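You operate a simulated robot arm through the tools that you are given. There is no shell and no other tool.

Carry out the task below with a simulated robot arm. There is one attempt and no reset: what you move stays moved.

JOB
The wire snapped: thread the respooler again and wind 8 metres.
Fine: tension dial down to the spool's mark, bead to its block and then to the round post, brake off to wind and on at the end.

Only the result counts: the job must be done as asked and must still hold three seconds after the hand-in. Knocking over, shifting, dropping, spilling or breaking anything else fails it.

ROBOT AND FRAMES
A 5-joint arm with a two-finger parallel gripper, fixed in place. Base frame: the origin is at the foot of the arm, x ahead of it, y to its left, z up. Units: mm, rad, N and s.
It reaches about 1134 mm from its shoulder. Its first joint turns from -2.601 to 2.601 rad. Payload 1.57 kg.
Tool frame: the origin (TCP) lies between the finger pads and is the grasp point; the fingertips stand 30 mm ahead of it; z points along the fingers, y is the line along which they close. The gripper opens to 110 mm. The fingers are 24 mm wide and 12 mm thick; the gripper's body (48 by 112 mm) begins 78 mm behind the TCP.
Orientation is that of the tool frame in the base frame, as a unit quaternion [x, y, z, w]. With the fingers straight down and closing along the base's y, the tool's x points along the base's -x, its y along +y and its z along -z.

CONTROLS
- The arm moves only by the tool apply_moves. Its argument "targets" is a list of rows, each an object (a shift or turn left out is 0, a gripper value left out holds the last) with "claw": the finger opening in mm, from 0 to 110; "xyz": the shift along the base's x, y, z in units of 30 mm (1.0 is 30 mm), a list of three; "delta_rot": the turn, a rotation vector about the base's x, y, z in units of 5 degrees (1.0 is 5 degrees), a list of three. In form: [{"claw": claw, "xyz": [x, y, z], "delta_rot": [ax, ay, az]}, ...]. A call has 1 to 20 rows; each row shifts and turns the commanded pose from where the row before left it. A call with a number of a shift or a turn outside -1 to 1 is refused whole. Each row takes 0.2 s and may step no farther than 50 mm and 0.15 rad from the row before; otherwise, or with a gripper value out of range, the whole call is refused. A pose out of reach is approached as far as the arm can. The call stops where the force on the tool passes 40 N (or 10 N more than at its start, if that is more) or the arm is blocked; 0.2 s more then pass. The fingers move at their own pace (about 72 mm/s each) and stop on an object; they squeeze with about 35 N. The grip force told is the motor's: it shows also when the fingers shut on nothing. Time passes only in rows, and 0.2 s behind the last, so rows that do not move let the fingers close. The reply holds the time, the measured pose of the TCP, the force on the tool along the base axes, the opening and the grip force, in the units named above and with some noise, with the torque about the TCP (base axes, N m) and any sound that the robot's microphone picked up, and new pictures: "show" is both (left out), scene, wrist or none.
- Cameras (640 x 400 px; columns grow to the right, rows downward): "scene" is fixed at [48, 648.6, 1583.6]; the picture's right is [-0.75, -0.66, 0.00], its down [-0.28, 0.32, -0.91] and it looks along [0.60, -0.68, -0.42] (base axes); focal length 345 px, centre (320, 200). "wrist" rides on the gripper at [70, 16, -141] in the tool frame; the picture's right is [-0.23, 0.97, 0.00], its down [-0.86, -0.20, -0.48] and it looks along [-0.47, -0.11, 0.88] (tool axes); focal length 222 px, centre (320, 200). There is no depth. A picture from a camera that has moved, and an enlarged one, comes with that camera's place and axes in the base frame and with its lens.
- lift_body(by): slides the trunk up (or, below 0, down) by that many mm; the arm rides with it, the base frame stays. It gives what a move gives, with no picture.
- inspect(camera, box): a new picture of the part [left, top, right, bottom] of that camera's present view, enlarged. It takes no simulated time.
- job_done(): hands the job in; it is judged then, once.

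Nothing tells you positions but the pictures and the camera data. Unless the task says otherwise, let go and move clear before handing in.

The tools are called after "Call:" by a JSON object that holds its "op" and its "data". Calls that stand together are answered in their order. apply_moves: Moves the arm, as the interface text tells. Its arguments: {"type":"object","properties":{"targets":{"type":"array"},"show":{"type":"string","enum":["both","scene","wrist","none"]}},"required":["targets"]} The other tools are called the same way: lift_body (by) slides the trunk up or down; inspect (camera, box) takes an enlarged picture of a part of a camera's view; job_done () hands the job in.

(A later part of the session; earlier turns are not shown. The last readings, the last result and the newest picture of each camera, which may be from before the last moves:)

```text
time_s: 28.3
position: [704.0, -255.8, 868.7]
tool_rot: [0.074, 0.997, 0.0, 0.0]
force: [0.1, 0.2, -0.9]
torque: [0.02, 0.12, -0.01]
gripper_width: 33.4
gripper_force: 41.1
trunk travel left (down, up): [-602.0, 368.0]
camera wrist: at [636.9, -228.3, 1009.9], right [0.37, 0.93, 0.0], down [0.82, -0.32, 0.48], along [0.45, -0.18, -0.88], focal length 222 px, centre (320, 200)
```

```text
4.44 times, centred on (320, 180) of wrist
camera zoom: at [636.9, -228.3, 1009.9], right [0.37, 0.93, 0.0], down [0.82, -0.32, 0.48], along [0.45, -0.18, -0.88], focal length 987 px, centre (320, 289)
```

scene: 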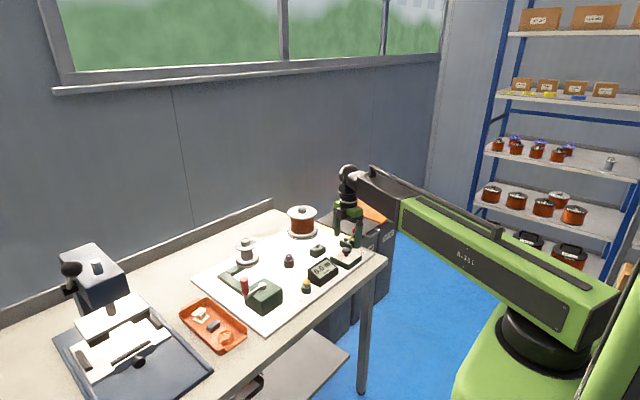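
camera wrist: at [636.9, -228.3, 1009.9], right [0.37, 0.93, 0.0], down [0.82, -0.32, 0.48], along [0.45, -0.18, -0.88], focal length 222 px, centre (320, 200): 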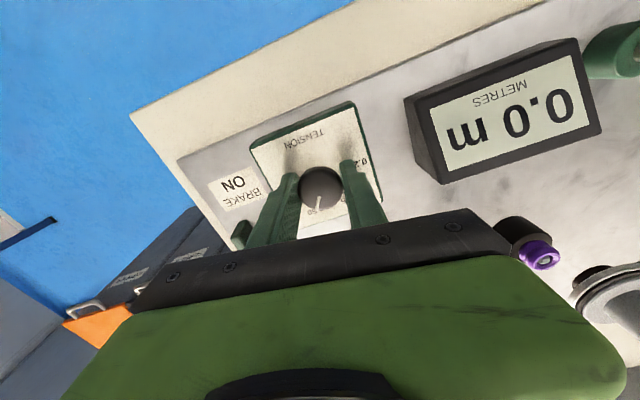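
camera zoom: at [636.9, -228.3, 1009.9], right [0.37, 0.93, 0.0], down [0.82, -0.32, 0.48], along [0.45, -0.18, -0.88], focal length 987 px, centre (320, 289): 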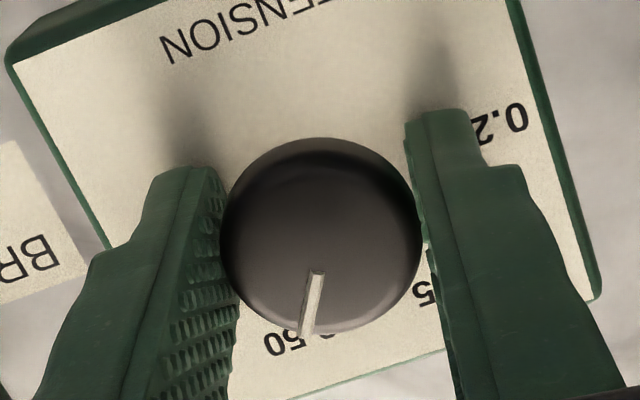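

Call:
{"op": "apply_moves", "data": {"targets": [{"claw": 60}, {"claw": 100}, {}, {"delta_rot": [0, 0, -1]}], "show": "none"}}

Call:
{"op": "lift_body", "data": {"by": 60}}

Call:
{"op": "apply_moves", "data": {"targets": [{"xyz": [-0.9, 0.5, 0]}], "show": "wrist"}}

Call:
{"op": "inspect", "data": {"camera": "wrist", "box": [280, 145, 370, 215]}}

```text
time_s: 29.3
position: [703.8, -254.2, 869.5]
tool_rot: [0.117, 0.993, -0.001, 0.002]
force: [0.1, 0.1, 0.0]
torque: [-0.01, -0.01, -0.02]
gripper_width: 100.1
gripper_force: 0.0
trunk travel left (down, up): [-602.0, 368.0]
```

```text
time_s: 30.3
position: [705.0, -253.9, 928.5]
tool_rot: [0.118, 0.993, 0.0, 0.001]
force: [-0.6, -1.2, 0.9]
torque: [-0.01, -0.01, 0.01]
gripper_width: 100.1
gripper_force: 0.0
trunk travel left (down, up): [-662.0, 308.0]
```

```text
time_s: 30.7
position: [679.3, -241.8, 929.3]
tool_rot: [0.118, 0.993, 0.0, 0.002]
force: [0.7, -0.2, -0.3]
torque: [-0.01, 0.02, 0.0]
gripper_width: 99.8
gripper_force: 0.0
trunk travel left (down, up): [-662.0, 308.0]
camera wrist: at [613.9, -209.9, 1070.0], right [0.45, 0.89, 0.0], down [0.78, -0.39, 0.48], along [0.43, -0.22, -0.88], focal length 222 px, centre (320, 200)
```

wrist: 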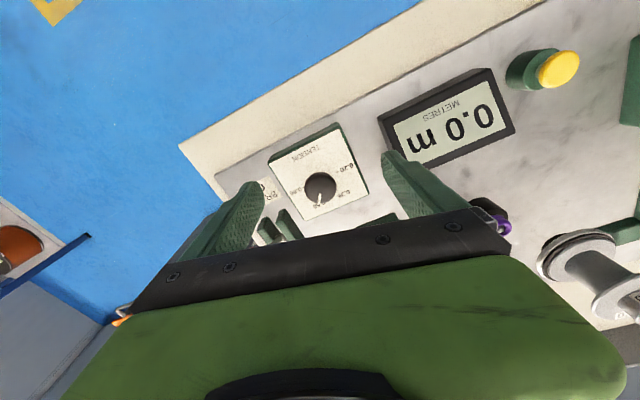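

```text
5.71 times, centred on (325, 180) of wrist
camera zoom: at [613.9, -209.9, 1070.0], right [0.45, 0.89, 0.0], down [0.78, -0.39, 0.48], along [0.43, -0.22, -0.88], focal length 1269 px, centre (291, 314)
```

zoom: 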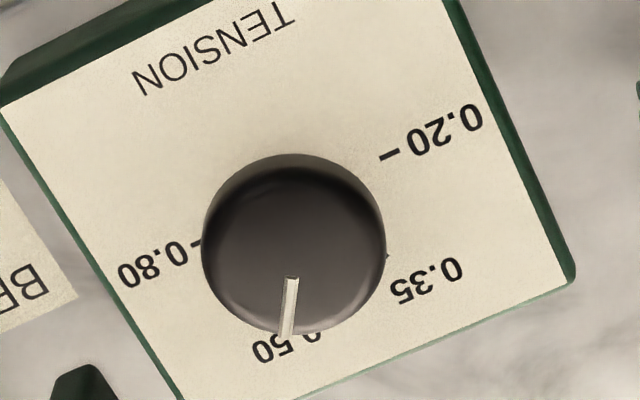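

The pointer is at about -31.5° and the mark at about -29°. I'll nudge it another +2°.

Call:
{"op": "apply_moves", "data": {"targets": [{"claw": 70, "xyz": [0.88, -0.45, 0]}, {}], "show": "none"}}

Call:
{"op": "lift_body", "data": {"by": -60}}

Call:
{"op": "apply_moves", "data": {"targets": [{"claw": 45}, {"claw": 20}, {}, {}, {"delta_rot": [0, 0, 0.45]}, {}, {"claw": 60}, {"claw": 100}, {}], "show": "none"}}

Call:
{"op": "lift_body", "data": {"by": 60}}

Call:
{"op": "apply_moves", "data": {"targets": [{"xyz": [-0.9, 0.5, 0]}], "show": "wrist"}}

Call:
{"op": "inspect", "data": {"camera": "wrist", "box": [280, 145, 370, 215]}}

```text
time_s: 31.3
position: [704.8, -253.9, 929.5]
tool_rot: [0.118, 0.993, 0.0, 0.001]
force: [0.1, -0.3, -0.5]
torque: [0.0, -0.01, 0.03]
gripper_width: 69.9
gripper_force: 0.0
trunk travel left (down, up): [-662.0, 308.0]
```

```text
time_s: 32.3
position: [705.2, -254.7, 869.1]
tool_rot: [0.118, 0.993, -0.001, 0.001]
force: [0.0, -1.2, 0.9]
torque: [0.04, -0.01, 0.0]
gripper_width: 69.9
gripper_force: 0.0
trunk travel left (down, up): [-602.0, 368.0]
```

```text
time_s: 34.3
position: [704.3, -253.2, 869.3]
tool_rot: [0.098, 0.995, -0.001, 0.001]
force: [-0.5, -0.8, -0.3]
torque: [-0.02, -0.01, -0.01]
gripper_width: 100.0
gripper_force: 0.1
trunk travel left (down, up): [-602.0, 368.0]
```

```text
time_s: 35.3
position: [705.8, -254.0, 930.0]
tool_rot: [0.099, 0.995, 0.0, 0.001]
force: [0.0, 0.5, 0.4]
torque: [-0.01, 0.0, -0.01]
gripper_width: 99.9
gripper_force: 0.0
trunk travel left (down, up): [-662.0, 308.0]
```

```text
time_s: 35.7
position: [678.1, -240.5, 929.1]
tool_rot: [0.097, 0.995, 0.0, 0.002]
force: [0.7, -0.1, 0.0]
torque: [-0.01, -0.03, 0.03]
gripper_width: 100.1
gripper_force: 0.1
trunk travel left (down, up): [-662.0, 308.0]
camera wrist: at [610.3, -210.4, 1070.0], right [0.41, 0.91, 0.0], down [0.8, -0.36, 0.48], along [0.44, -0.2, -0.88], focal length 222 px, centre (320, 200)
```

wrist: 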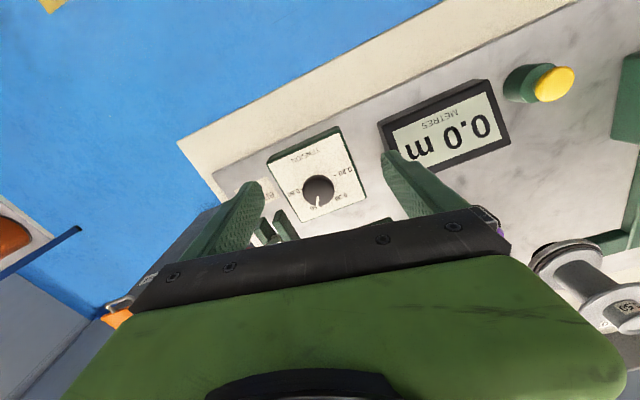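

```text
5.71 times, centred on (325, 180) of wrist
camera zoom: at [610.3, -210.4, 1070.0], right [0.41, 0.91, 0.0], down [0.8, -0.36, 0.48], along [0.44, -0.2, -0.88], focal length 1269 px, centre (291, 314)
```

zoom: 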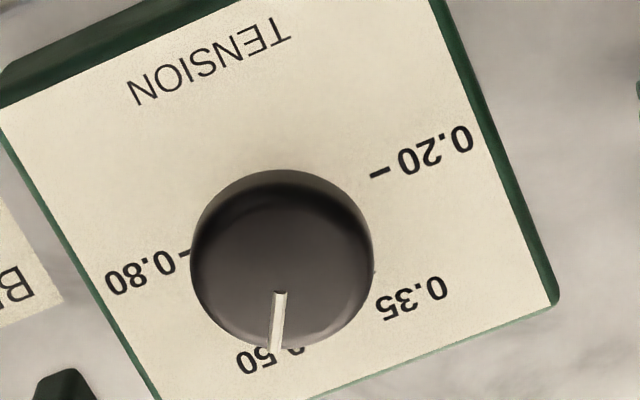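

The pointer now lines up with 0.50. Next is the bead, so I'm raising and viewing the bead and block closely.

Call:
{"op": "lift_body", "data": {"by": 40}}

Call:
{"op": "apply_moves", "data": {"targets": [{"xyz": [0.55, 1, 0], "delta_rot": [0, 0, 1]}, {"xyz": [0.55, 1, 0], "delta_rot": [0, 0, 1]}, {"xyz": [0.55, 1, 0], "delta_rot": [0, 0, 0.23]}, {"xyz": [0.55, 1, 0]}, {"xyz": [0.55, 1, 0]}]}}

Call:
{"op": "inspect", "data": {"camera": "wrist", "box": [230, 120, 410, 220]}}

```text
time_s: 36.5
position: [676.5, -240.5, 969.3]
tool_rot: [0.097, 0.995, 0.0, 0.001]
force: [0.5, 0.3, -0.2]
torque: [0.01, 0.0, 0.01]
gripper_width: 99.7
gripper_force: 0.0
trunk travel left (down, up): [-702.0, 268.0]
```

```text
time_s: 37.7
position: [758.4, -88.8, 968.3]
tool_rot: [0.001, 1.0, 0.0, 0.001]
force: [1.3, 0.0, -0.7]
torque: [0.0, 0.01, 0.02]
gripper_width: 100.0
gripper_force: 0.2
trunk travel left (down, up): [-702.0, 268.0]
camera wrist: at [688.6, -72.8, 1109.8], right [0.23, 0.97, 0.0], down [0.85, -0.2, 0.48], along [0.47, -0.11, -0.88], focal length 222 px, centre (320, 200)
```

scene: 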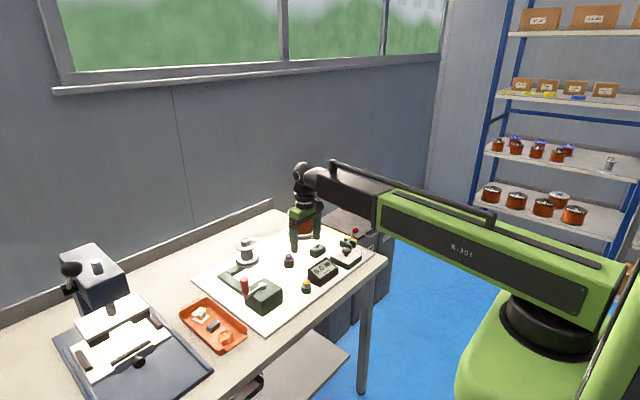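
wrist: 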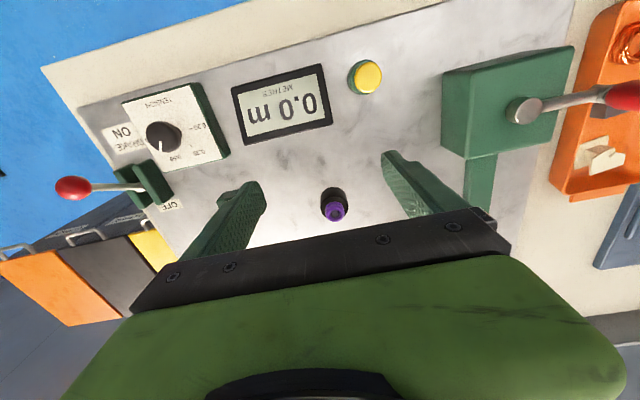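

```text
3.56 times, centred on (320, 170) of wrist
camera zoom: at [688.6, -72.8, 1109.8], right [0.23, 0.97, 0.0], down [0.85, -0.2, 0.48], along [0.47, -0.11, -0.88], focal length 790 px, centre (320, 307)
```

zoom: 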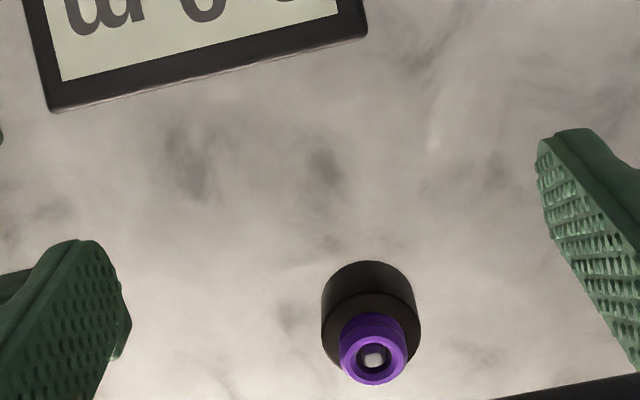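

The bead is at about (849,-90), with its top near z≈856, sitting on the pin of the round black post. The green block has a matching pin near (820,-219). I'll view that block from the same relative spot to get the offset accurately.

Call:
{"op": "apply_moves", "data": {"targets": [{"xyz": [-0.2, -1, 0]}, {"xyz": [-0.2, -1, 0]}, {"xyz": [-0.2, -1, 0]}, {"xyz": [-0.2, -1, 0]}, {"xyz": [-0.17, -0.3, 0]}, {}], "show": "wrist"}}

Call:
{"op": "inspect", "data": {"camera": "wrist", "box": [230, 120, 410, 220]}}

Call:
{"op": "inspect", "data": {"camera": "scene", "box": [275, 235, 335, 280]}}

```text
time_s: 39.1
position: [730.8, -217.1, 968.6]
tool_rot: [0.002, 1.0, -0.001, 0.001]
force: [0.5, -0.6, 0.1]
torque: [-0.03, 0.02, -0.04]
gripper_width: 99.9
gripper_force: 0.0
trunk travel left (down, up): [-702.0, 268.0]
camera wrist: at [659.7, -201.8, 1109.9], right [0.23, 0.97, 0.0], down [0.85, -0.2, 0.48], along [0.47, -0.11, -0.88], focal length 222 px, centre (320, 200)
```

wrist: 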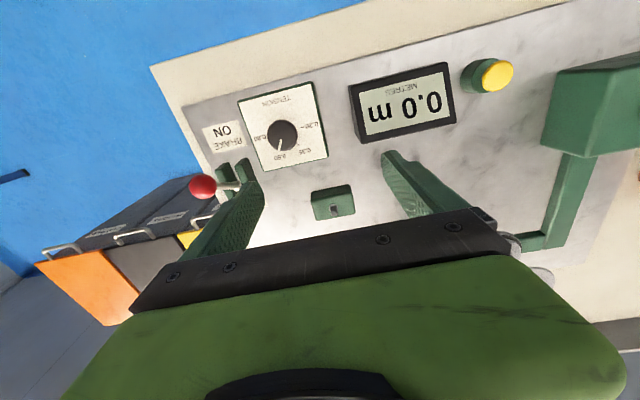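

```text
3.56 times, centred on (320, 170) of wrist
camera zoom: at [659.7, -201.8, 1109.9], right [0.23, 0.97, 0.0], down [0.85, -0.2, 0.48], along [0.47, -0.11, -0.88], focal length 790 px, centre (320, 307)
```

zoom: 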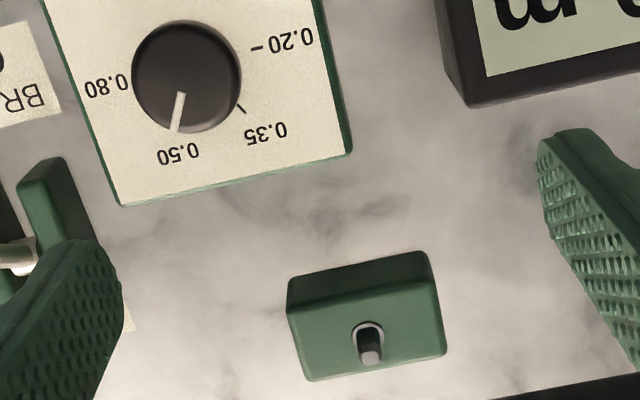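

```text
8.89 times, centred on (305, 258) of scene
camera zoom: at [48.0, 648.6, 1583.6], right [-0.75, -0.66, 0.0], down [-0.28, 0.32, -0.91], along [0.6, -0.68, -0.42], focal length 3066 px, centre (453, -311)
```

zoom: 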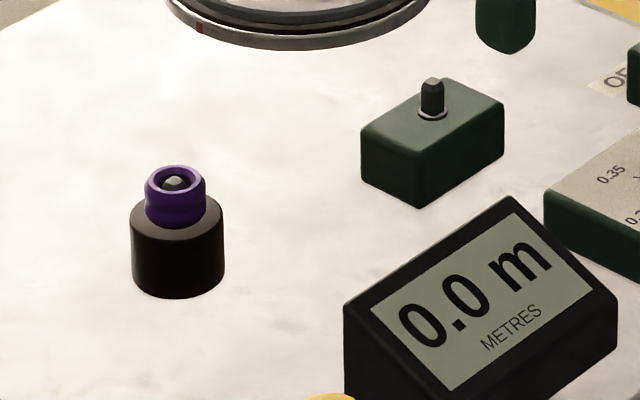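

To get rid of height ambiguity I'll put the camera vertically above each pin in turn, raising first to clear the spool.

Call:
{"op": "lift_body", "data": {"by": 80}}

Call:
{"op": "apply_moves", "data": {"targets": [{"xyz": [1, 0, 0]}, {"xyz": [1, 0, 0]}, {"xyz": [1, 0, 0]}, {"xyz": [1, -0.3, 0]}, {"xyz": [1, -0.3, 0]}, {"xyz": [0.3, 0, 0]}, {}], "show": "wrist"}}

Call:
{"op": "inspect", "data": {"camera": "wrist", "box": [285, 55, 355, 100]}}

Call:
{"op": "inspect", "data": {"camera": "wrist", "box": [285, 55, 465, 165]}}

```text
time_s: 40.3
position: [730.1, -218.9, 1048.9]
tool_rot: [0.0, 1.0, 0.0, 0.001]
force: [0.0, 0.7, -0.1]
torque: [0.02, 0.0, -0.01]
gripper_width: 100.1
gripper_force: 0.0
trunk travel left (down, up): [-782.0, 188.0]
```

```text
time_s: 41.9
position: [888.1, -237.2, 1048.0]
tool_rot: [0.001, 1.0, -0.001, 0.001]
force: [0.2, 0.2, -1.2]
torque: [-0.01, -0.02, 0.03]
gripper_width: 100.3
gripper_force: 0.0
trunk travel left (down, up): [-782.0, 188.0]
camera wrist: at [818.1, -221.5, 1189.9], right [0.23, 0.97, 0.0], down [0.85, -0.2, 0.48], along [0.47, -0.11, -0.88], focal length 222 px, centre (320, 200)
```

wrist: 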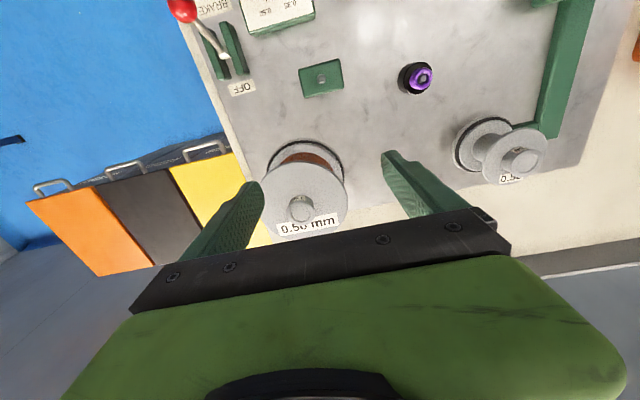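

```text
8.89 times, centred on (320, 78) of wrist
camera zoom: at [818.1, -221.5, 1189.9], right [0.23, 0.97, 0.0], down [0.85, -0.2, 0.48], along [0.47, -0.11, -0.88], focal length 1974 px, centre (320, 1289)
```

zoom: 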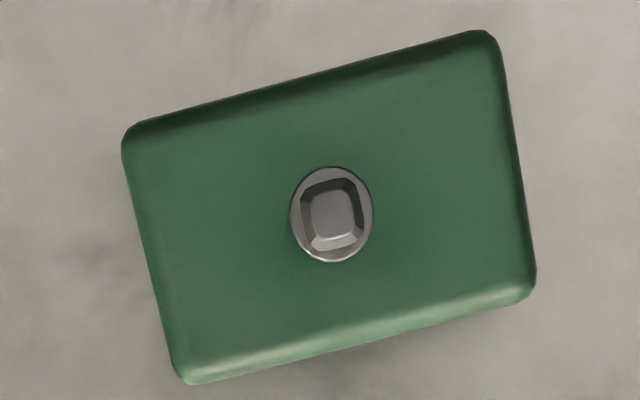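

```text
3.56 times, centred on (375, 110) of wrist
camera zoom: at [818.1, -221.5, 1189.9], right [0.23, 0.97, 0.0], down [0.85, -0.2, 0.48], along [0.47, -0.11, -0.88], focal length 790 px, centre (124, 520)
```

zoom: 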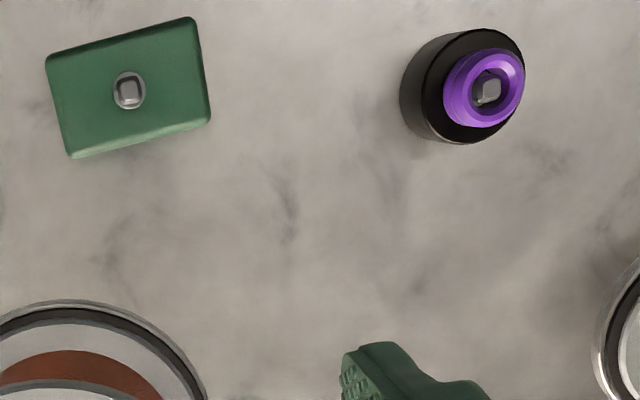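

Both pins look squarish, so the bead's orientation may matter. I'm moving the camera by the presumed offset to stand over the post pin in the same way.

Call:
{"op": "apply_moves", "data": {"targets": [{"xyz": [0.2, 1, 0]}, {"xyz": [0.2, 1, 0]}, {"xyz": [0.2, 1, 0]}, {"xyz": [0.2, 1, 0]}, {"xyz": [0.17, 0.3, 0]}, {}, {}], "show": "wrist"}}

Call:
{"op": "inspect", "data": {"camera": "wrist", "box": [285, 55, 355, 100]}}

Call:
{"op": "inspect", "data": {"camera": "wrist", "box": [306, 68, 334, 88]}}

```text
time_s: 43.5
position: [919.1, -105.5, 1048.7]
tool_rot: [0.001, 1.0, 0.001, 0.001]
force: [0.1, 0.3, 0.0]
torque: [0.03, -0.02, 0.0]
gripper_width: 99.9
gripper_force: 0.0
trunk travel left (down, up): [-782.0, 188.0]
camera wrist: at [848.8, -89.8, 1189.8], right [0.23, 0.97, 0.0], down [0.85, -0.2, 0.48], along [0.47, -0.11, -0.88], focal length 222 px, centre (320, 200)
```

wrist: 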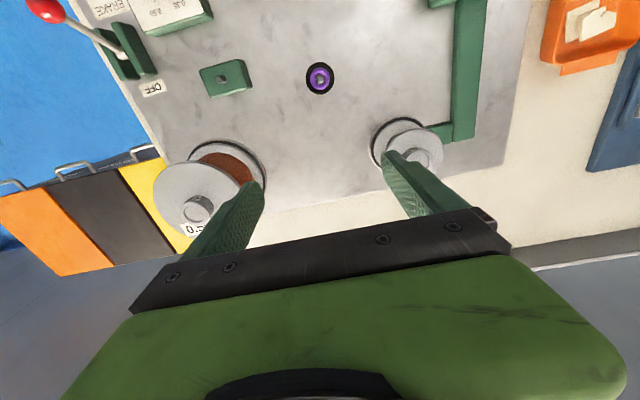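

```text
8.89 times, centred on (320, 78) of wrist
camera zoom: at [848.8, -89.8, 1189.8], right [0.23, 0.97, 0.0], down [0.85, -0.2, 0.48], along [0.47, -0.11, -0.88], focal length 1974 px, centre (320, 1289)
```

zoom: 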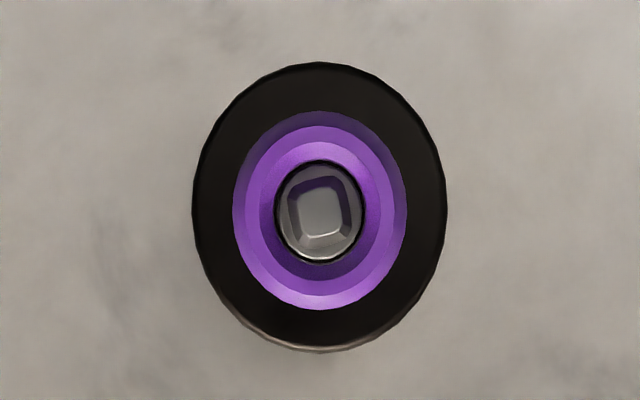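

```text
16.00 times, centred on (320, 78) of wrist
camera zoom: at [848.8, -89.8, 1189.8], right [0.23, 0.97, 0.0], down [0.85, -0.2, 0.48], along [0.47, -0.11, -0.88], focal length 3554 px, centre (320, 2152)
```

zoom: 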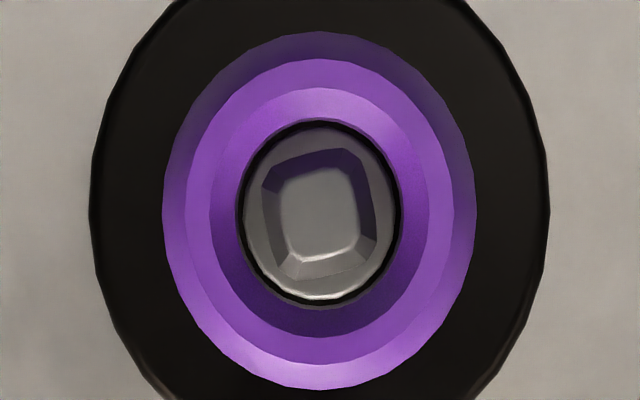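

The hole in the bead is round, so its orientation doesn't matter. The pins are offset by (30,130) mm and equally tall: post pin at about (850,-90), block pin at about (820,-220). I'll centre over the bead and descend partway.

Call:
{"op": "apply_moves", "data": {"targets": [{"claw": 60, "xyz": [-0.8, 0.2, 0]}, {"xyz": [-0.8, 0.2, 0]}, {"xyz": [-0.693, 0.127, 0]}, {}, {}], "show": "none"}}

Call:
{"op": "lift_body", "data": {"by": -148}}

Call:
{"op": "apply_moves", "data": {"targets": [{}]}}

Call:
{"op": "inspect", "data": {"camera": "scene", "box": [265, 225, 325, 275]}}

Call:
{"op": "inspect", "data": {"camera": "wrist", "box": [260, 135, 380, 225]}}

```text
time_s: 44.7
position: [851.1, -91.2, 1049.6]
tool_rot: [0.002, 1.0, 0.001, 0.001]
force: [0.2, -1.0, -1.1]
torque: [0.03, 0.02, 0.0]
gripper_width: 60.0
gripper_force: 0.1
trunk travel left (down, up): [-782.0, 188.0]
```

```text
time_s: 46.4
position: [850.9, -91.6, 900.8]
tool_rot: [0.001, 1.0, 0.0, 0.001]
force: [-0.1, 0.1, 0.3]
torque: [-0.02, 0.0, 0.03]
gripper_width: 60.4
gripper_force: 0.1
trunk travel left (down, up): [-634.0, 336.0]
```

```text
time_s: 46.8
position: [851.6, -93.0, 901.7]
tool_rot: [0.001, 1.0, 0.0, 0.001]
force: [-0.7, -0.2, 0.0]
torque: [0.02, -0.03, 0.0]
gripper_width: 60.0
gripper_force: 0.1
trunk travel left (down, up): [-634.0, 336.0]
camera wrist: at [781.2, -74.7, 1041.9], right [0.23, 0.97, 0.0], down [0.85, -0.2, 0.48], along [0.47, -0.11, -0.88], focal length 222 px, centre (320, 200)
```

scene: 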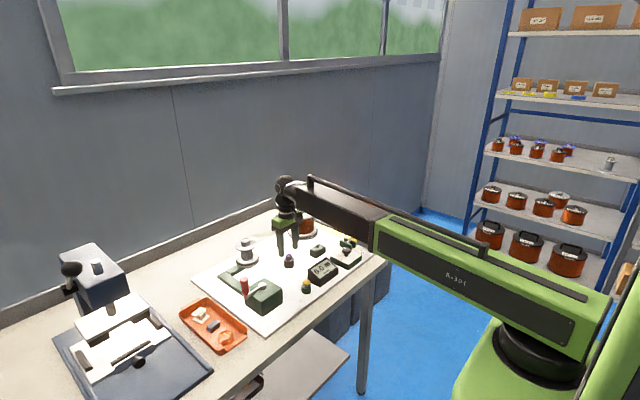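
wrist: 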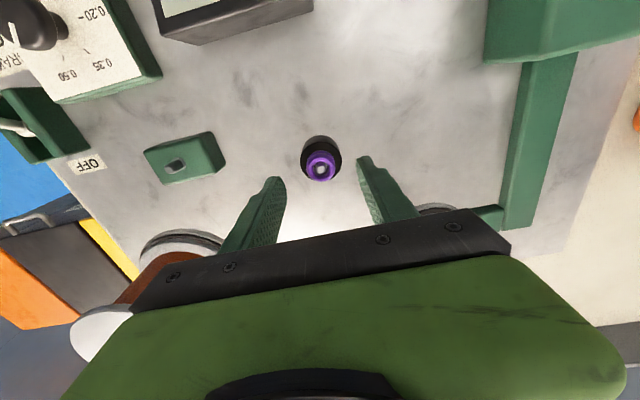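

```text
8.00 times, centred on (295, 250) of scene
camera zoom: at [48.0, 648.6, 1583.6], right [-0.75, -0.66, 0.0], down [-0.28, 0.32, -0.91], along [0.6, -0.68, -0.42], focal length 2759 px, centre (520, -200)
```

zoom: 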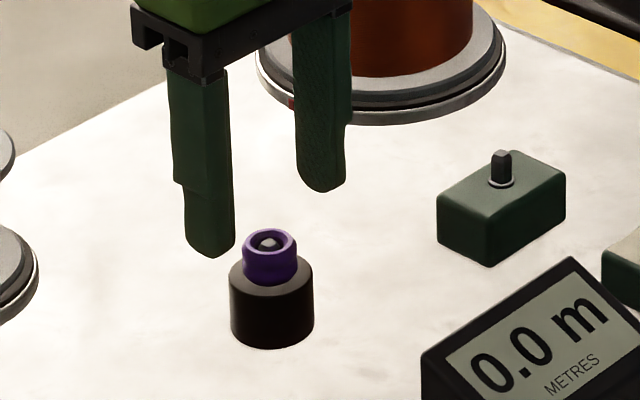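

```text
4.44 times, centred on (320, 180) of wrist
camera zoom: at [781.2, -74.7, 1041.9], right [0.23, 0.97, 0.0], down [0.85, -0.2, 0.48], along [0.47, -0.11, -0.88], focal length 987 px, centre (320, 289)
```

zoom: 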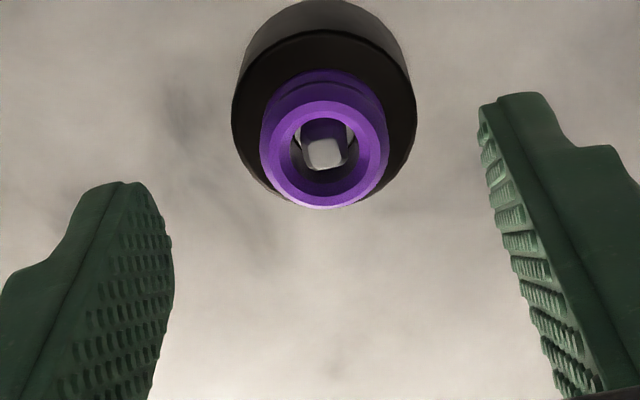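

The bead is between the fingers. I'll trim the position slightly, lower the last 29 mm and close.

Call:
{"op": "apply_moves", "data": {"targets": [{"xyz": [-0.03, 0.02, 0]}], "show": "none"}}

Call:
{"op": "lift_body", "data": {"by": -28}}

Call:
{"op": "apply_moves", "data": {"targets": [{"claw": 45}, {"claw": 35}, {"claw": 10}, {}, {}]}}

Call:
{"op": "inspect", "data": {"camera": "scene", "box": [265, 225, 325, 275]}}

Call:
{"op": "inspect", "data": {"camera": "wrist", "box": [260, 135, 380, 225]}}

```text
time_s: 47.2
position: [850.6, -89.9, 900.7]
tool_rot: [0.001, 1.0, 0.0, 0.0]
force: [-0.2, -0.1, -0.1]
torque: [-0.03, -0.02, -0.01]
gripper_width: 59.9
gripper_force: 0.1
trunk travel left (down, up): [-634.0, 336.0]
```

```text
time_s: 48.0
position: [852.4, -91.6, 872.3]
tool_rot: [0.001, 1.0, 0.0, 0.001]
force: [0.0, -0.4, -0.1]
torque: [0.02, -0.03, 0.03]
gripper_width: 59.8
gripper_force: 0.0
trunk travel left (down, up): [-606.0, 364.0]
```

```text
time_s: 49.2
position: [851.0, -91.6, 872.3]
tool_rot: [0.002, 1.0, -0.001, 0.001]
force: [-0.7, -0.5, -0.4]
torque: [0.0, -0.01, -0.02]
gripper_width: 21.2
gripper_force: 34.2
trunk travel left (down, up): [-606.0, 364.0]
camera wrist: at [780.3, -74.4, 1013.9], right [0.23, 0.97, 0.0], down [0.85, -0.2, 0.48], along [0.47, -0.11, -0.88], focal length 222 px, centre (320, 200)
```

scene: 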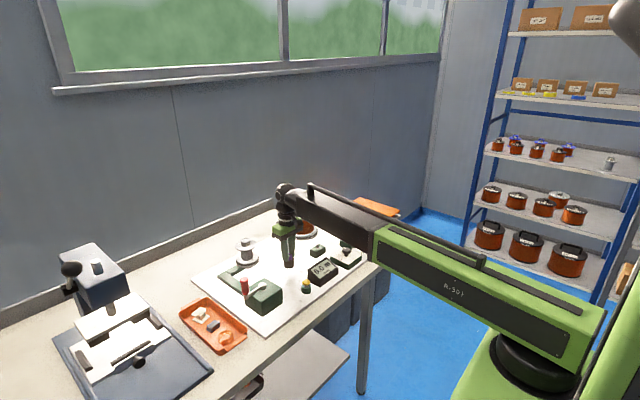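
wrist: 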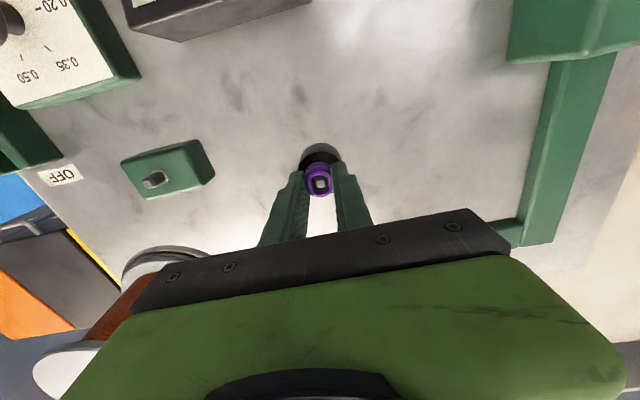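

```text
8.00 times, centred on (295, 250) of scene
camera zoom: at [48.0, 648.6, 1583.6], right [-0.75, -0.66, 0.0], down [-0.28, 0.32, -0.91], along [0.6, -0.68, -0.42], focal length 2759 px, centre (520, -200)
```

zoom: 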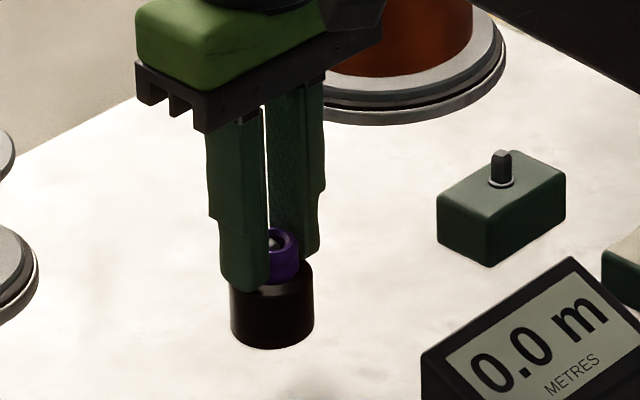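

```text
4.44 times, centred on (320, 180) of wrist
camera zoom: at [780.3, -74.4, 1013.9], right [0.23, 0.97, 0.0], down [0.85, -0.2, 0.48], along [0.47, -0.11, -0.88], focal length 987 px, centre (320, 289)
```

zoom: 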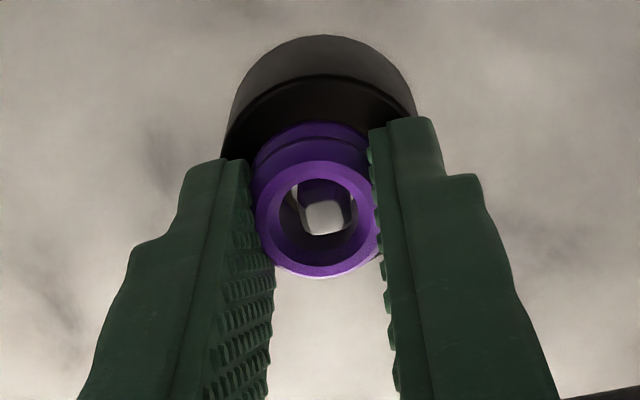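

The bead is gripped at 21 mm width. I'm lifting it off the pin and checking.

Call:
{"op": "lift_body", "data": {"by": 45}}

Call:
{"op": "apply_moves", "data": {"targets": [{}]}}

Call:
{"op": "inspect", "data": {"camera": "scene", "box": [265, 215, 325, 275]}}

Call:
{"op": "inspect", "data": {"camera": "wrist", "box": [230, 115, 390, 225]}}

```text
time_s: 50.0
position: [851.7, -90.6, 918.3]
tool_rot: [0.002, 1.0, 0.0, 0.001]
force: [-0.6, -0.2, -0.3]
torque: [-0.04, -0.01, 0.02]
gripper_width: 20.8
gripper_force: 35.2
trunk travel left (down, up): [-651.0, 319.0]
```

```text
time_s: 50.4
position: [850.9, -90.7, 916.8]
tool_rot: [0.001, 1.0, 0.0, 0.001]
force: [-1.0, 0.4, 0.0]
torque: [0.03, 0.02, -0.06]
gripper_width: 20.8
gripper_force: 34.2
trunk travel left (down, up): [-651.0, 319.0]
camera wrist: at [780.3, -74.4, 1058.8], right [0.23, 0.97, 0.0], down [0.85, -0.2, 0.48], along [0.47, -0.11, -0.88], focal length 222 px, centre (320, 200)
```

scene: 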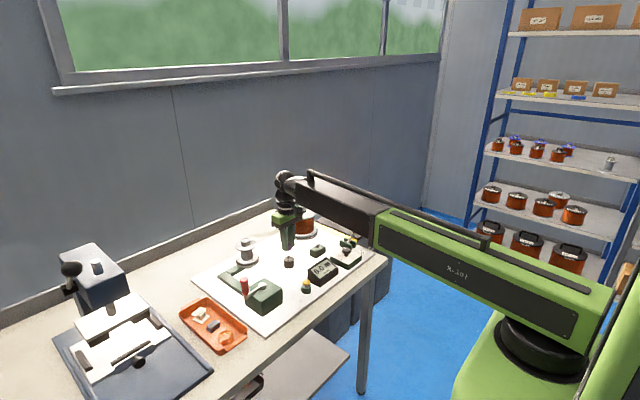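
wrist: 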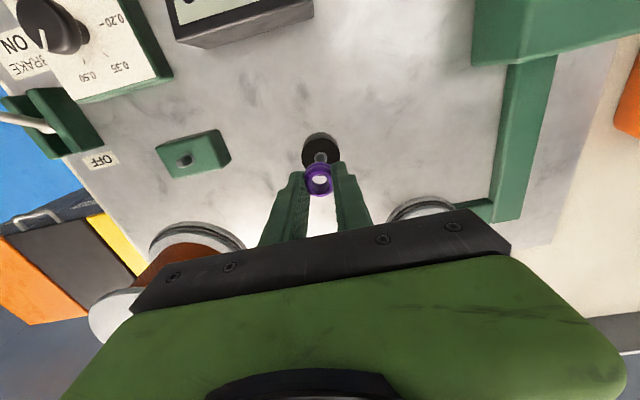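

```text
6.67 times, centred on (295, 245) of scene
camera zoom: at [48.0, 648.6, 1583.6], right [-0.75, -0.66, 0.0], down [-0.28, 0.32, -0.91], along [0.6, -0.68, -0.42], focal length 2299 px, centre (487, -100)
```

zoom: 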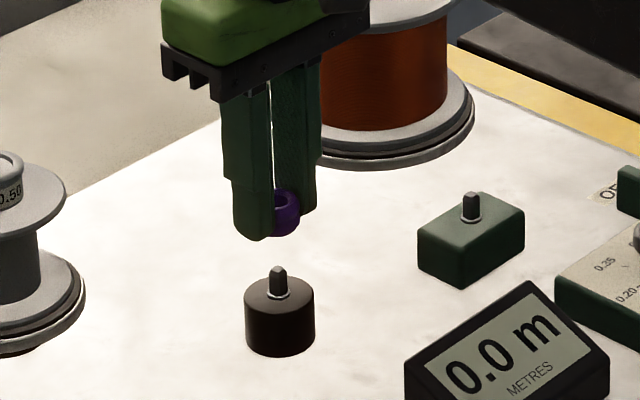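

```text
3.64 times, centred on (310, 170) of wrist
camera zoom: at [780.3, -74.4, 1058.8], right [0.23, 0.97, 0.0], down [0.85, -0.2, 0.48], along [0.47, -0.11, -0.88], focal length 808 px, centre (356, 309)
```

zoom: 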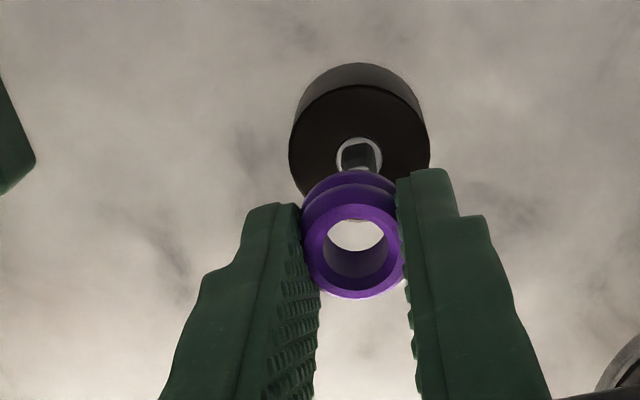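

The bead is clear of the post. Moving it over the green block's pin by (-30,-130).

Call:
{"op": "apply_moves", "data": {"targets": [{"xyz": [-0.2, -0.9, 0]}, {"xyz": [-0.2, -0.9, 0]}, {"xyz": [-0.2, -0.9, 0]}, {"xyz": [-0.2, -0.9, 0]}, {"xyz": [-0.2, -0.733, 0]}, {}, {}, {}]}}

Call:
{"op": "inspect", "data": {"camera": "scene", "box": [285, 215, 345, 265]}}

Call:
{"op": "inspect", "data": {"camera": "wrist", "box": [230, 115, 390, 225]}}

```text
time_s: 52.2
position: [820.8, -220.5, 917.5]
tool_rot: [0.0, 1.0, -0.001, 0.002]
force: [-0.3, -0.3, -1.0]
torque: [0.01, -0.02, 0.0]
gripper_width: 20.7
gripper_force: 34.1
trunk travel left (down, up): [-651.0, 319.0]
camera wrist: at [750.2, -204.3, 1058.9], right [0.23, 0.97, 0.0], down [0.85, -0.2, 0.48], along [0.47, -0.11, -0.88], focal length 222 px, centre (320, 200)
```

scene: 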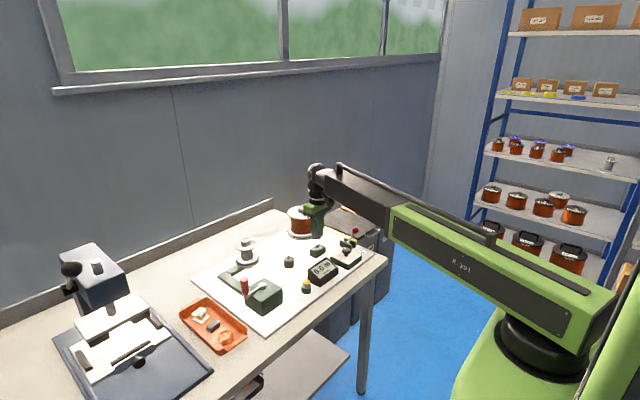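
wrist: 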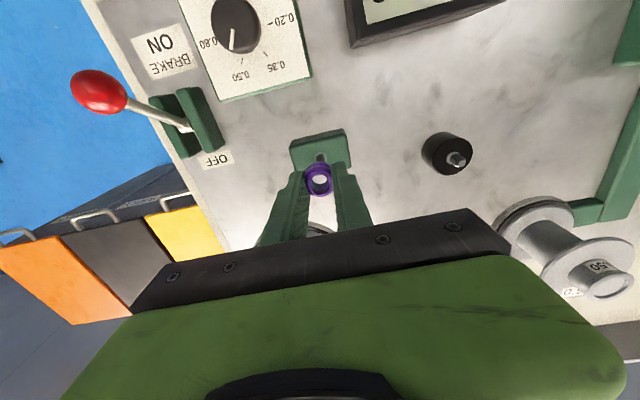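

```text
8.00 times, centred on (315, 240) of scene
camera zoom: at [48.0, 648.6, 1583.6], right [-0.75, -0.66, 0.0], down [-0.28, 0.32, -0.91], along [0.6, -0.68, -0.42], focal length 2759 px, centre (360, -120)
```

zoom: 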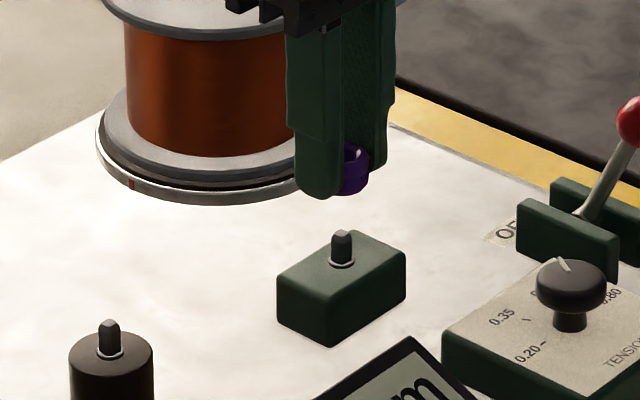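

```text
3.64 times, centred on (310, 170) of wrist
camera zoom: at [750.2, -204.3, 1058.9], right [0.23, 0.97, 0.0], down [0.85, -0.2, 0.48], along [0.47, -0.11, -0.88], focal length 808 px, centre (356, 309)
```

zoom: 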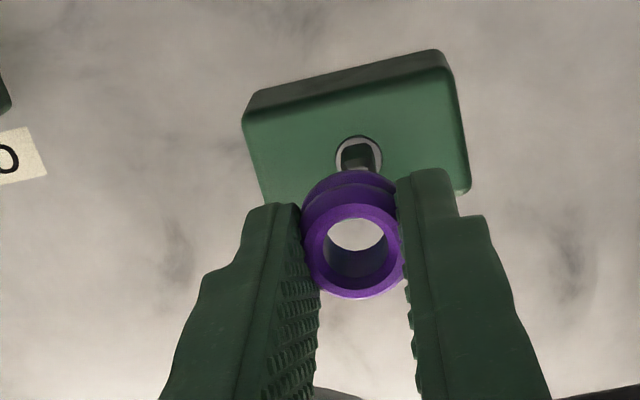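

The pin sits relative to the bead just as it did on the post. Lowering it onto the block.

Call:
{"op": "apply_moves", "data": {"targets": [{"xyz": [0, -0.015, 0]}], "show": "none"}}

Call:
{"op": "lift_body", "data": {"by": -25}}

Call:
{"op": "lift_body", "data": {"by": -19}}

Call:
{"op": "apply_moves", "data": {"targets": [{}]}}

Call:
{"op": "inspect", "data": {"camera": "scene", "box": [285, 215, 345, 265]}}

Call:
{"op": "inspect", "data": {"camera": "wrist", "box": [260, 135, 380, 225]}}

```text
time_s: 52.6
position: [819.5, -222.0, 917.7]
tool_rot: [0.0, 1.0, 0.0, 0.0]
force: [0.2, 0.2, -0.2]
torque: [-0.01, 0.02, -0.02]
gripper_width: 20.5
gripper_force: 33.7
trunk travel left (down, up): [-651.0, 319.0]
```

```text
time_s: 53.4
position: [821.4, -221.2, 892.8]
tool_rot: [0.0, 1.0, 0.0, 0.001]
force: [0.0, -0.7, -0.5]
torque: [0.0, -0.03, 0.01]
gripper_width: 20.7
gripper_force: 34.4
trunk travel left (down, up): [-626.0, 344.0]
```

```text
time_s: 54.0
position: [821.3, -220.8, 873.3]
tool_rot: [0.0, 1.0, 0.0, 0.001]
force: [0.0, -0.3, 0.4]
torque: [0.02, 0.03, -0.03]
gripper_width: 20.8
gripper_force: 34.4
trunk travel left (down, up): [-607.0, 363.0]
```

```text
time_s: 54.4
position: [821.0, -221.3, 873.4]
tool_rot: [0.001, 1.0, 0.0, 0.002]
force: [-1.3, 0.7, 0.8]
torque: [0.01, 0.03, 0.03]
gripper_width: 20.7
gripper_force: 34.1
trunk travel left (down, up): [-607.0, 363.0]
camera wrist: at [750.7, -204.9, 1014.9], right [0.23, 0.97, 0.0], down [0.85, -0.2, 0.48], along [0.47, -0.11, -0.88], focal length 222 px, centre (320, 200)
```

scene: 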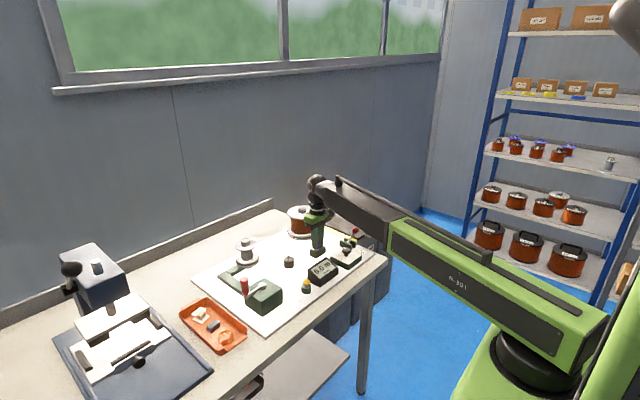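
wrist: 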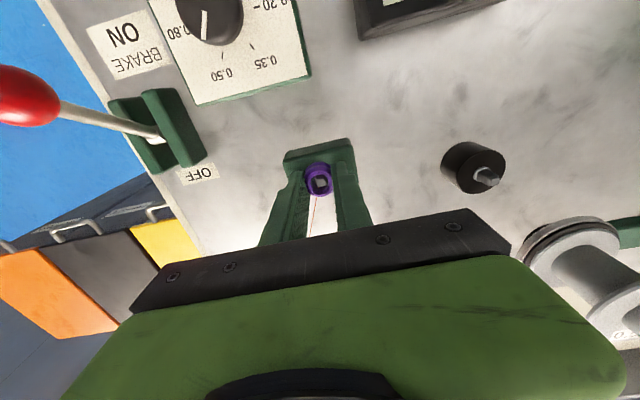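

```text
8.00 times, centred on (315, 240) of scene
camera zoom: at [48.0, 648.6, 1583.6], right [-0.75, -0.66, 0.0], down [-0.28, 0.32, -0.91], along [0.6, -0.68, -0.42], focal length 2759 px, centre (360, -120)
```

zoom: 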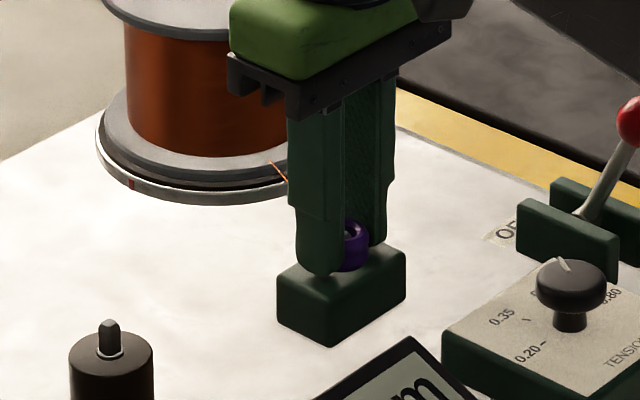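

```text
4.44 times, centred on (320, 180) of wrist
camera zoom: at [750.7, -204.9, 1014.9], right [0.23, 0.97, 0.0], down [0.85, -0.2, 0.48], along [0.47, -0.11, -0.88], focal length 987 px, centre (320, 289)
```

zoom: 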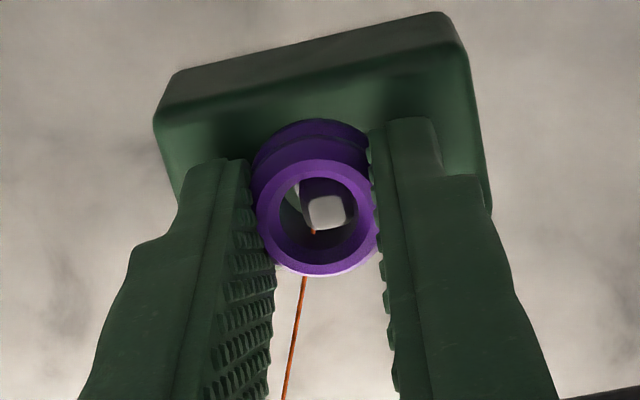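

A copper wire now runs from the supply spool to the bead on the block. I'll set the bead down fully, release to confirm it's seated, and check the wire.

Call:
{"op": "lift_body", "data": {"by": -1}}

Call:
{"op": "apply_moves", "data": {"targets": [{"claw": 35}, {"claw": 60}, {}, {}, {}]}}

Call:
{"op": "inspect", "data": {"camera": "scene", "box": [265, 205, 345, 275]}}

Call:
{"op": "inspect", "data": {"camera": "wrist", "box": [260, 135, 380, 225]}}

```text
time_s: 54.9
position: [820.2, -220.0, 874.6]
tool_rot: [0.001, 1.0, 0.0, 0.002]
force: [4.2, -0.7, 10.2]
torque: [0.12, -0.06, -0.02]
gripper_width: 20.9
gripper_force: 34.2
trunk travel left (down, up): [-606.0, 364.0]
```

```text
time_s: 56.1
position: [820.6, -221.6, 872.7]
tool_rot: [0.001, 1.0, -0.001, 0.001]
force: [0.8, 0.4, 0.3]
torque: [-0.03, 0.01, 0.0]
gripper_width: 60.0
gripper_force: 0.1
trunk travel left (down, up): [-606.0, 364.0]
camera wrist: at [750.7, -204.9, 1013.9], right [0.23, 0.97, 0.0], down [0.85, -0.2, 0.48], along [0.47, -0.11, -0.88], focal length 222 px, centre (320, 200)
```

scene: 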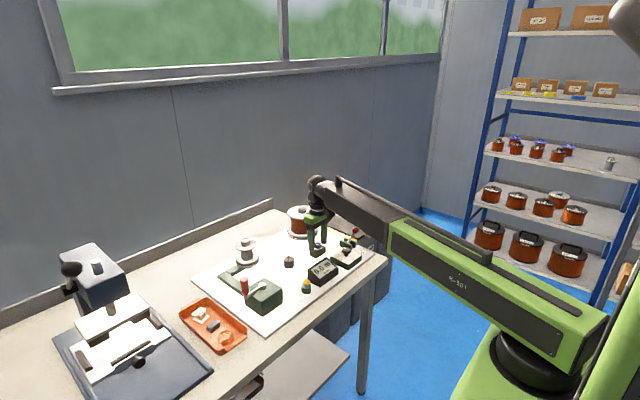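
wrist: 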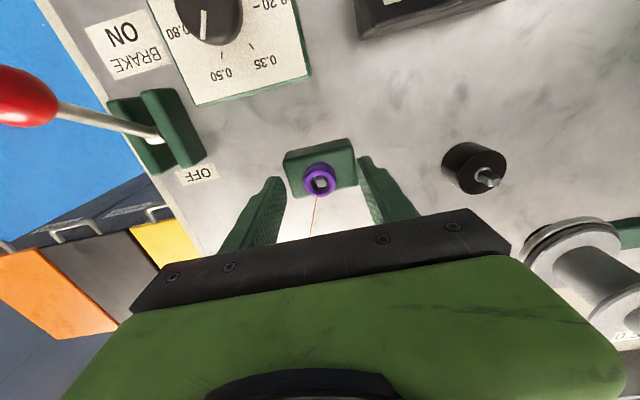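

```text
5.71 times, centred on (305, 240) of scene
camera zoom: at [48.0, 648.6, 1583.6], right [-0.75, -0.66, 0.0], down [-0.28, 0.32, -0.91], along [0.6, -0.68, -0.42], focal length 1971 px, centre (406, -29)
```

zoom: 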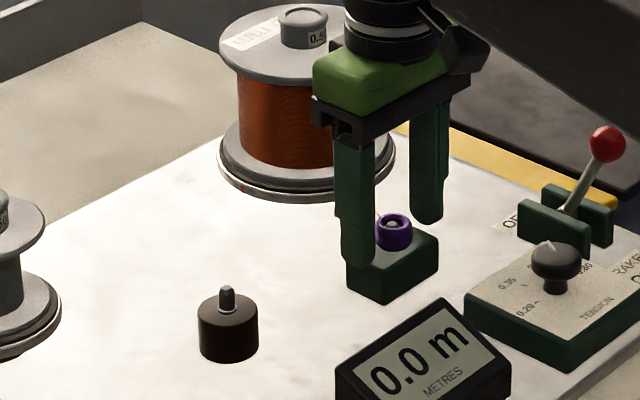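

```text
4.44 times, centred on (320, 180) of wrist
camera zoom: at [750.7, -204.9, 1013.9], right [0.23, 0.97, 0.0], down [0.85, -0.2, 0.48], along [0.47, -0.11, -0.88], focal length 987 px, centre (320, 289)
```

zoom: 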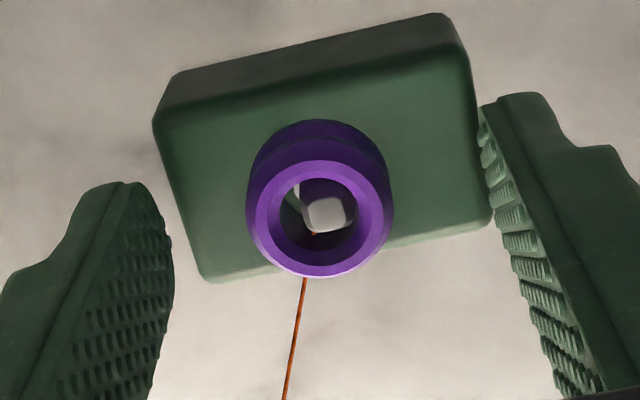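

The bead is seated with the wire attached. Re-gripping it and carrying it to the round post.

Call:
{"op": "apply_moves", "data": {"targets": [{"claw": 40}, {"claw": 10}, {}, {}, {}], "show": "none"}}

Call:
{"op": "lift_body", "data": {"by": 45}}

Call:
{"op": "apply_moves", "data": {"targets": [{}], "show": "both"}}

Call:
{"op": "inspect", "data": {"camera": "scene", "box": [265, 205, 345, 275]}}

Call:
{"op": "inspect", "data": {"camera": "wrist", "box": [230, 115, 390, 225]}}

```text
time_s: 57.3
position: [821.4, -220.3, 873.3]
tool_rot: [0.001, 1.0, 0.0, 0.001]
force: [0.3, -0.4, 0.7]
torque: [0.0, 0.01, 0.02]
gripper_width: 20.9
gripper_force: 34.2
trunk travel left (down, up): [-606.0, 364.0]
```

```text
time_s: 58.2
position: [820.6, -221.0, 917.2]
tool_rot: [0.001, 1.0, 0.0, 0.001]
force: [-0.1, -0.4, 0.7]
torque: [0.03, 0.0, 0.01]
gripper_width: 20.8
gripper_force: 34.3
trunk travel left (down, up): [-651.0, 319.0]
```

```text
time_s: 58.6
position: [820.6, -221.1, 917.2]
tool_rot: [0.001, 1.0, 0.0, 0.001]
force: [0.0, 0.2, 0.5]
torque: [0.01, -0.02, -0.01]
gripper_width: 20.8
gripper_force: 34.0
trunk travel left (down, up): [-651.0, 319.0]
camera wrist: at [750.7, -204.9, 1058.8], right [0.23, 0.97, 0.0], down [0.85, -0.2, 0.48], along [0.47, -0.11, -0.88], focal length 222 px, centre (320, 200)
```

scene: 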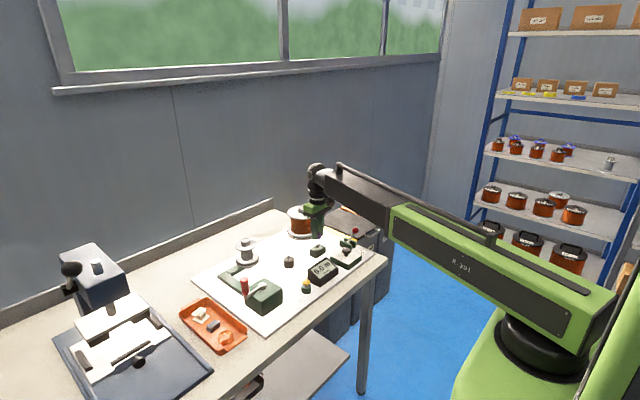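
wrist: 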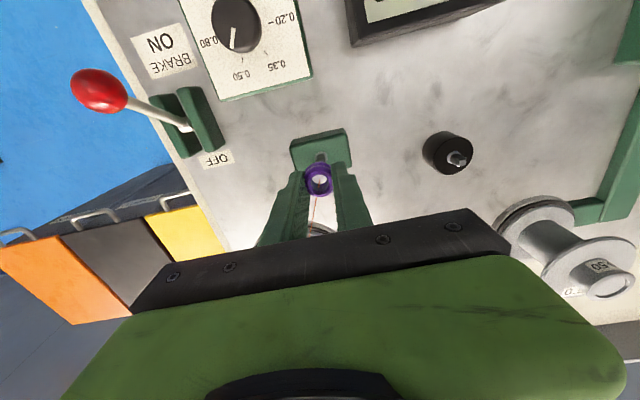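

```text
5.71 times, centred on (305, 240) of scene
camera zoom: at [48.0, 648.6, 1583.6], right [-0.75, -0.66, 0.0], down [-0.28, 0.32, -0.91], along [0.6, -0.68, -0.42], focal length 1971 px, centre (406, -29)
```

zoom: 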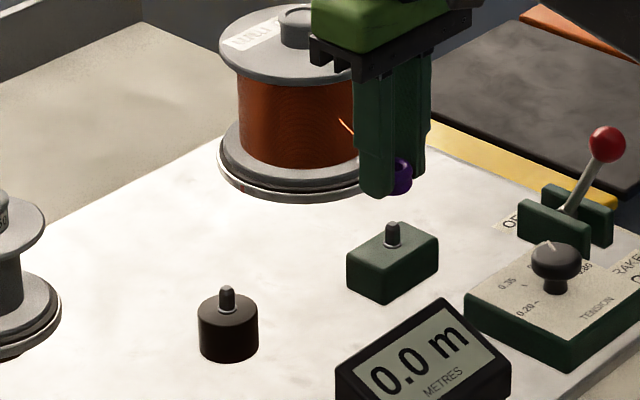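

```text
3.64 times, centred on (310, 170) of wrist
camera zoom: at [750.7, -204.9, 1058.8], right [0.23, 0.97, 0.0], down [0.85, -0.2, 0.48], along [0.47, -0.11, -0.88], focal length 808 px, centre (356, 309)
```

zoom: 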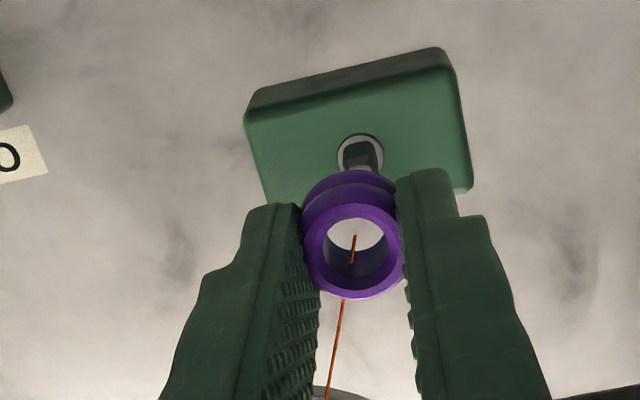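

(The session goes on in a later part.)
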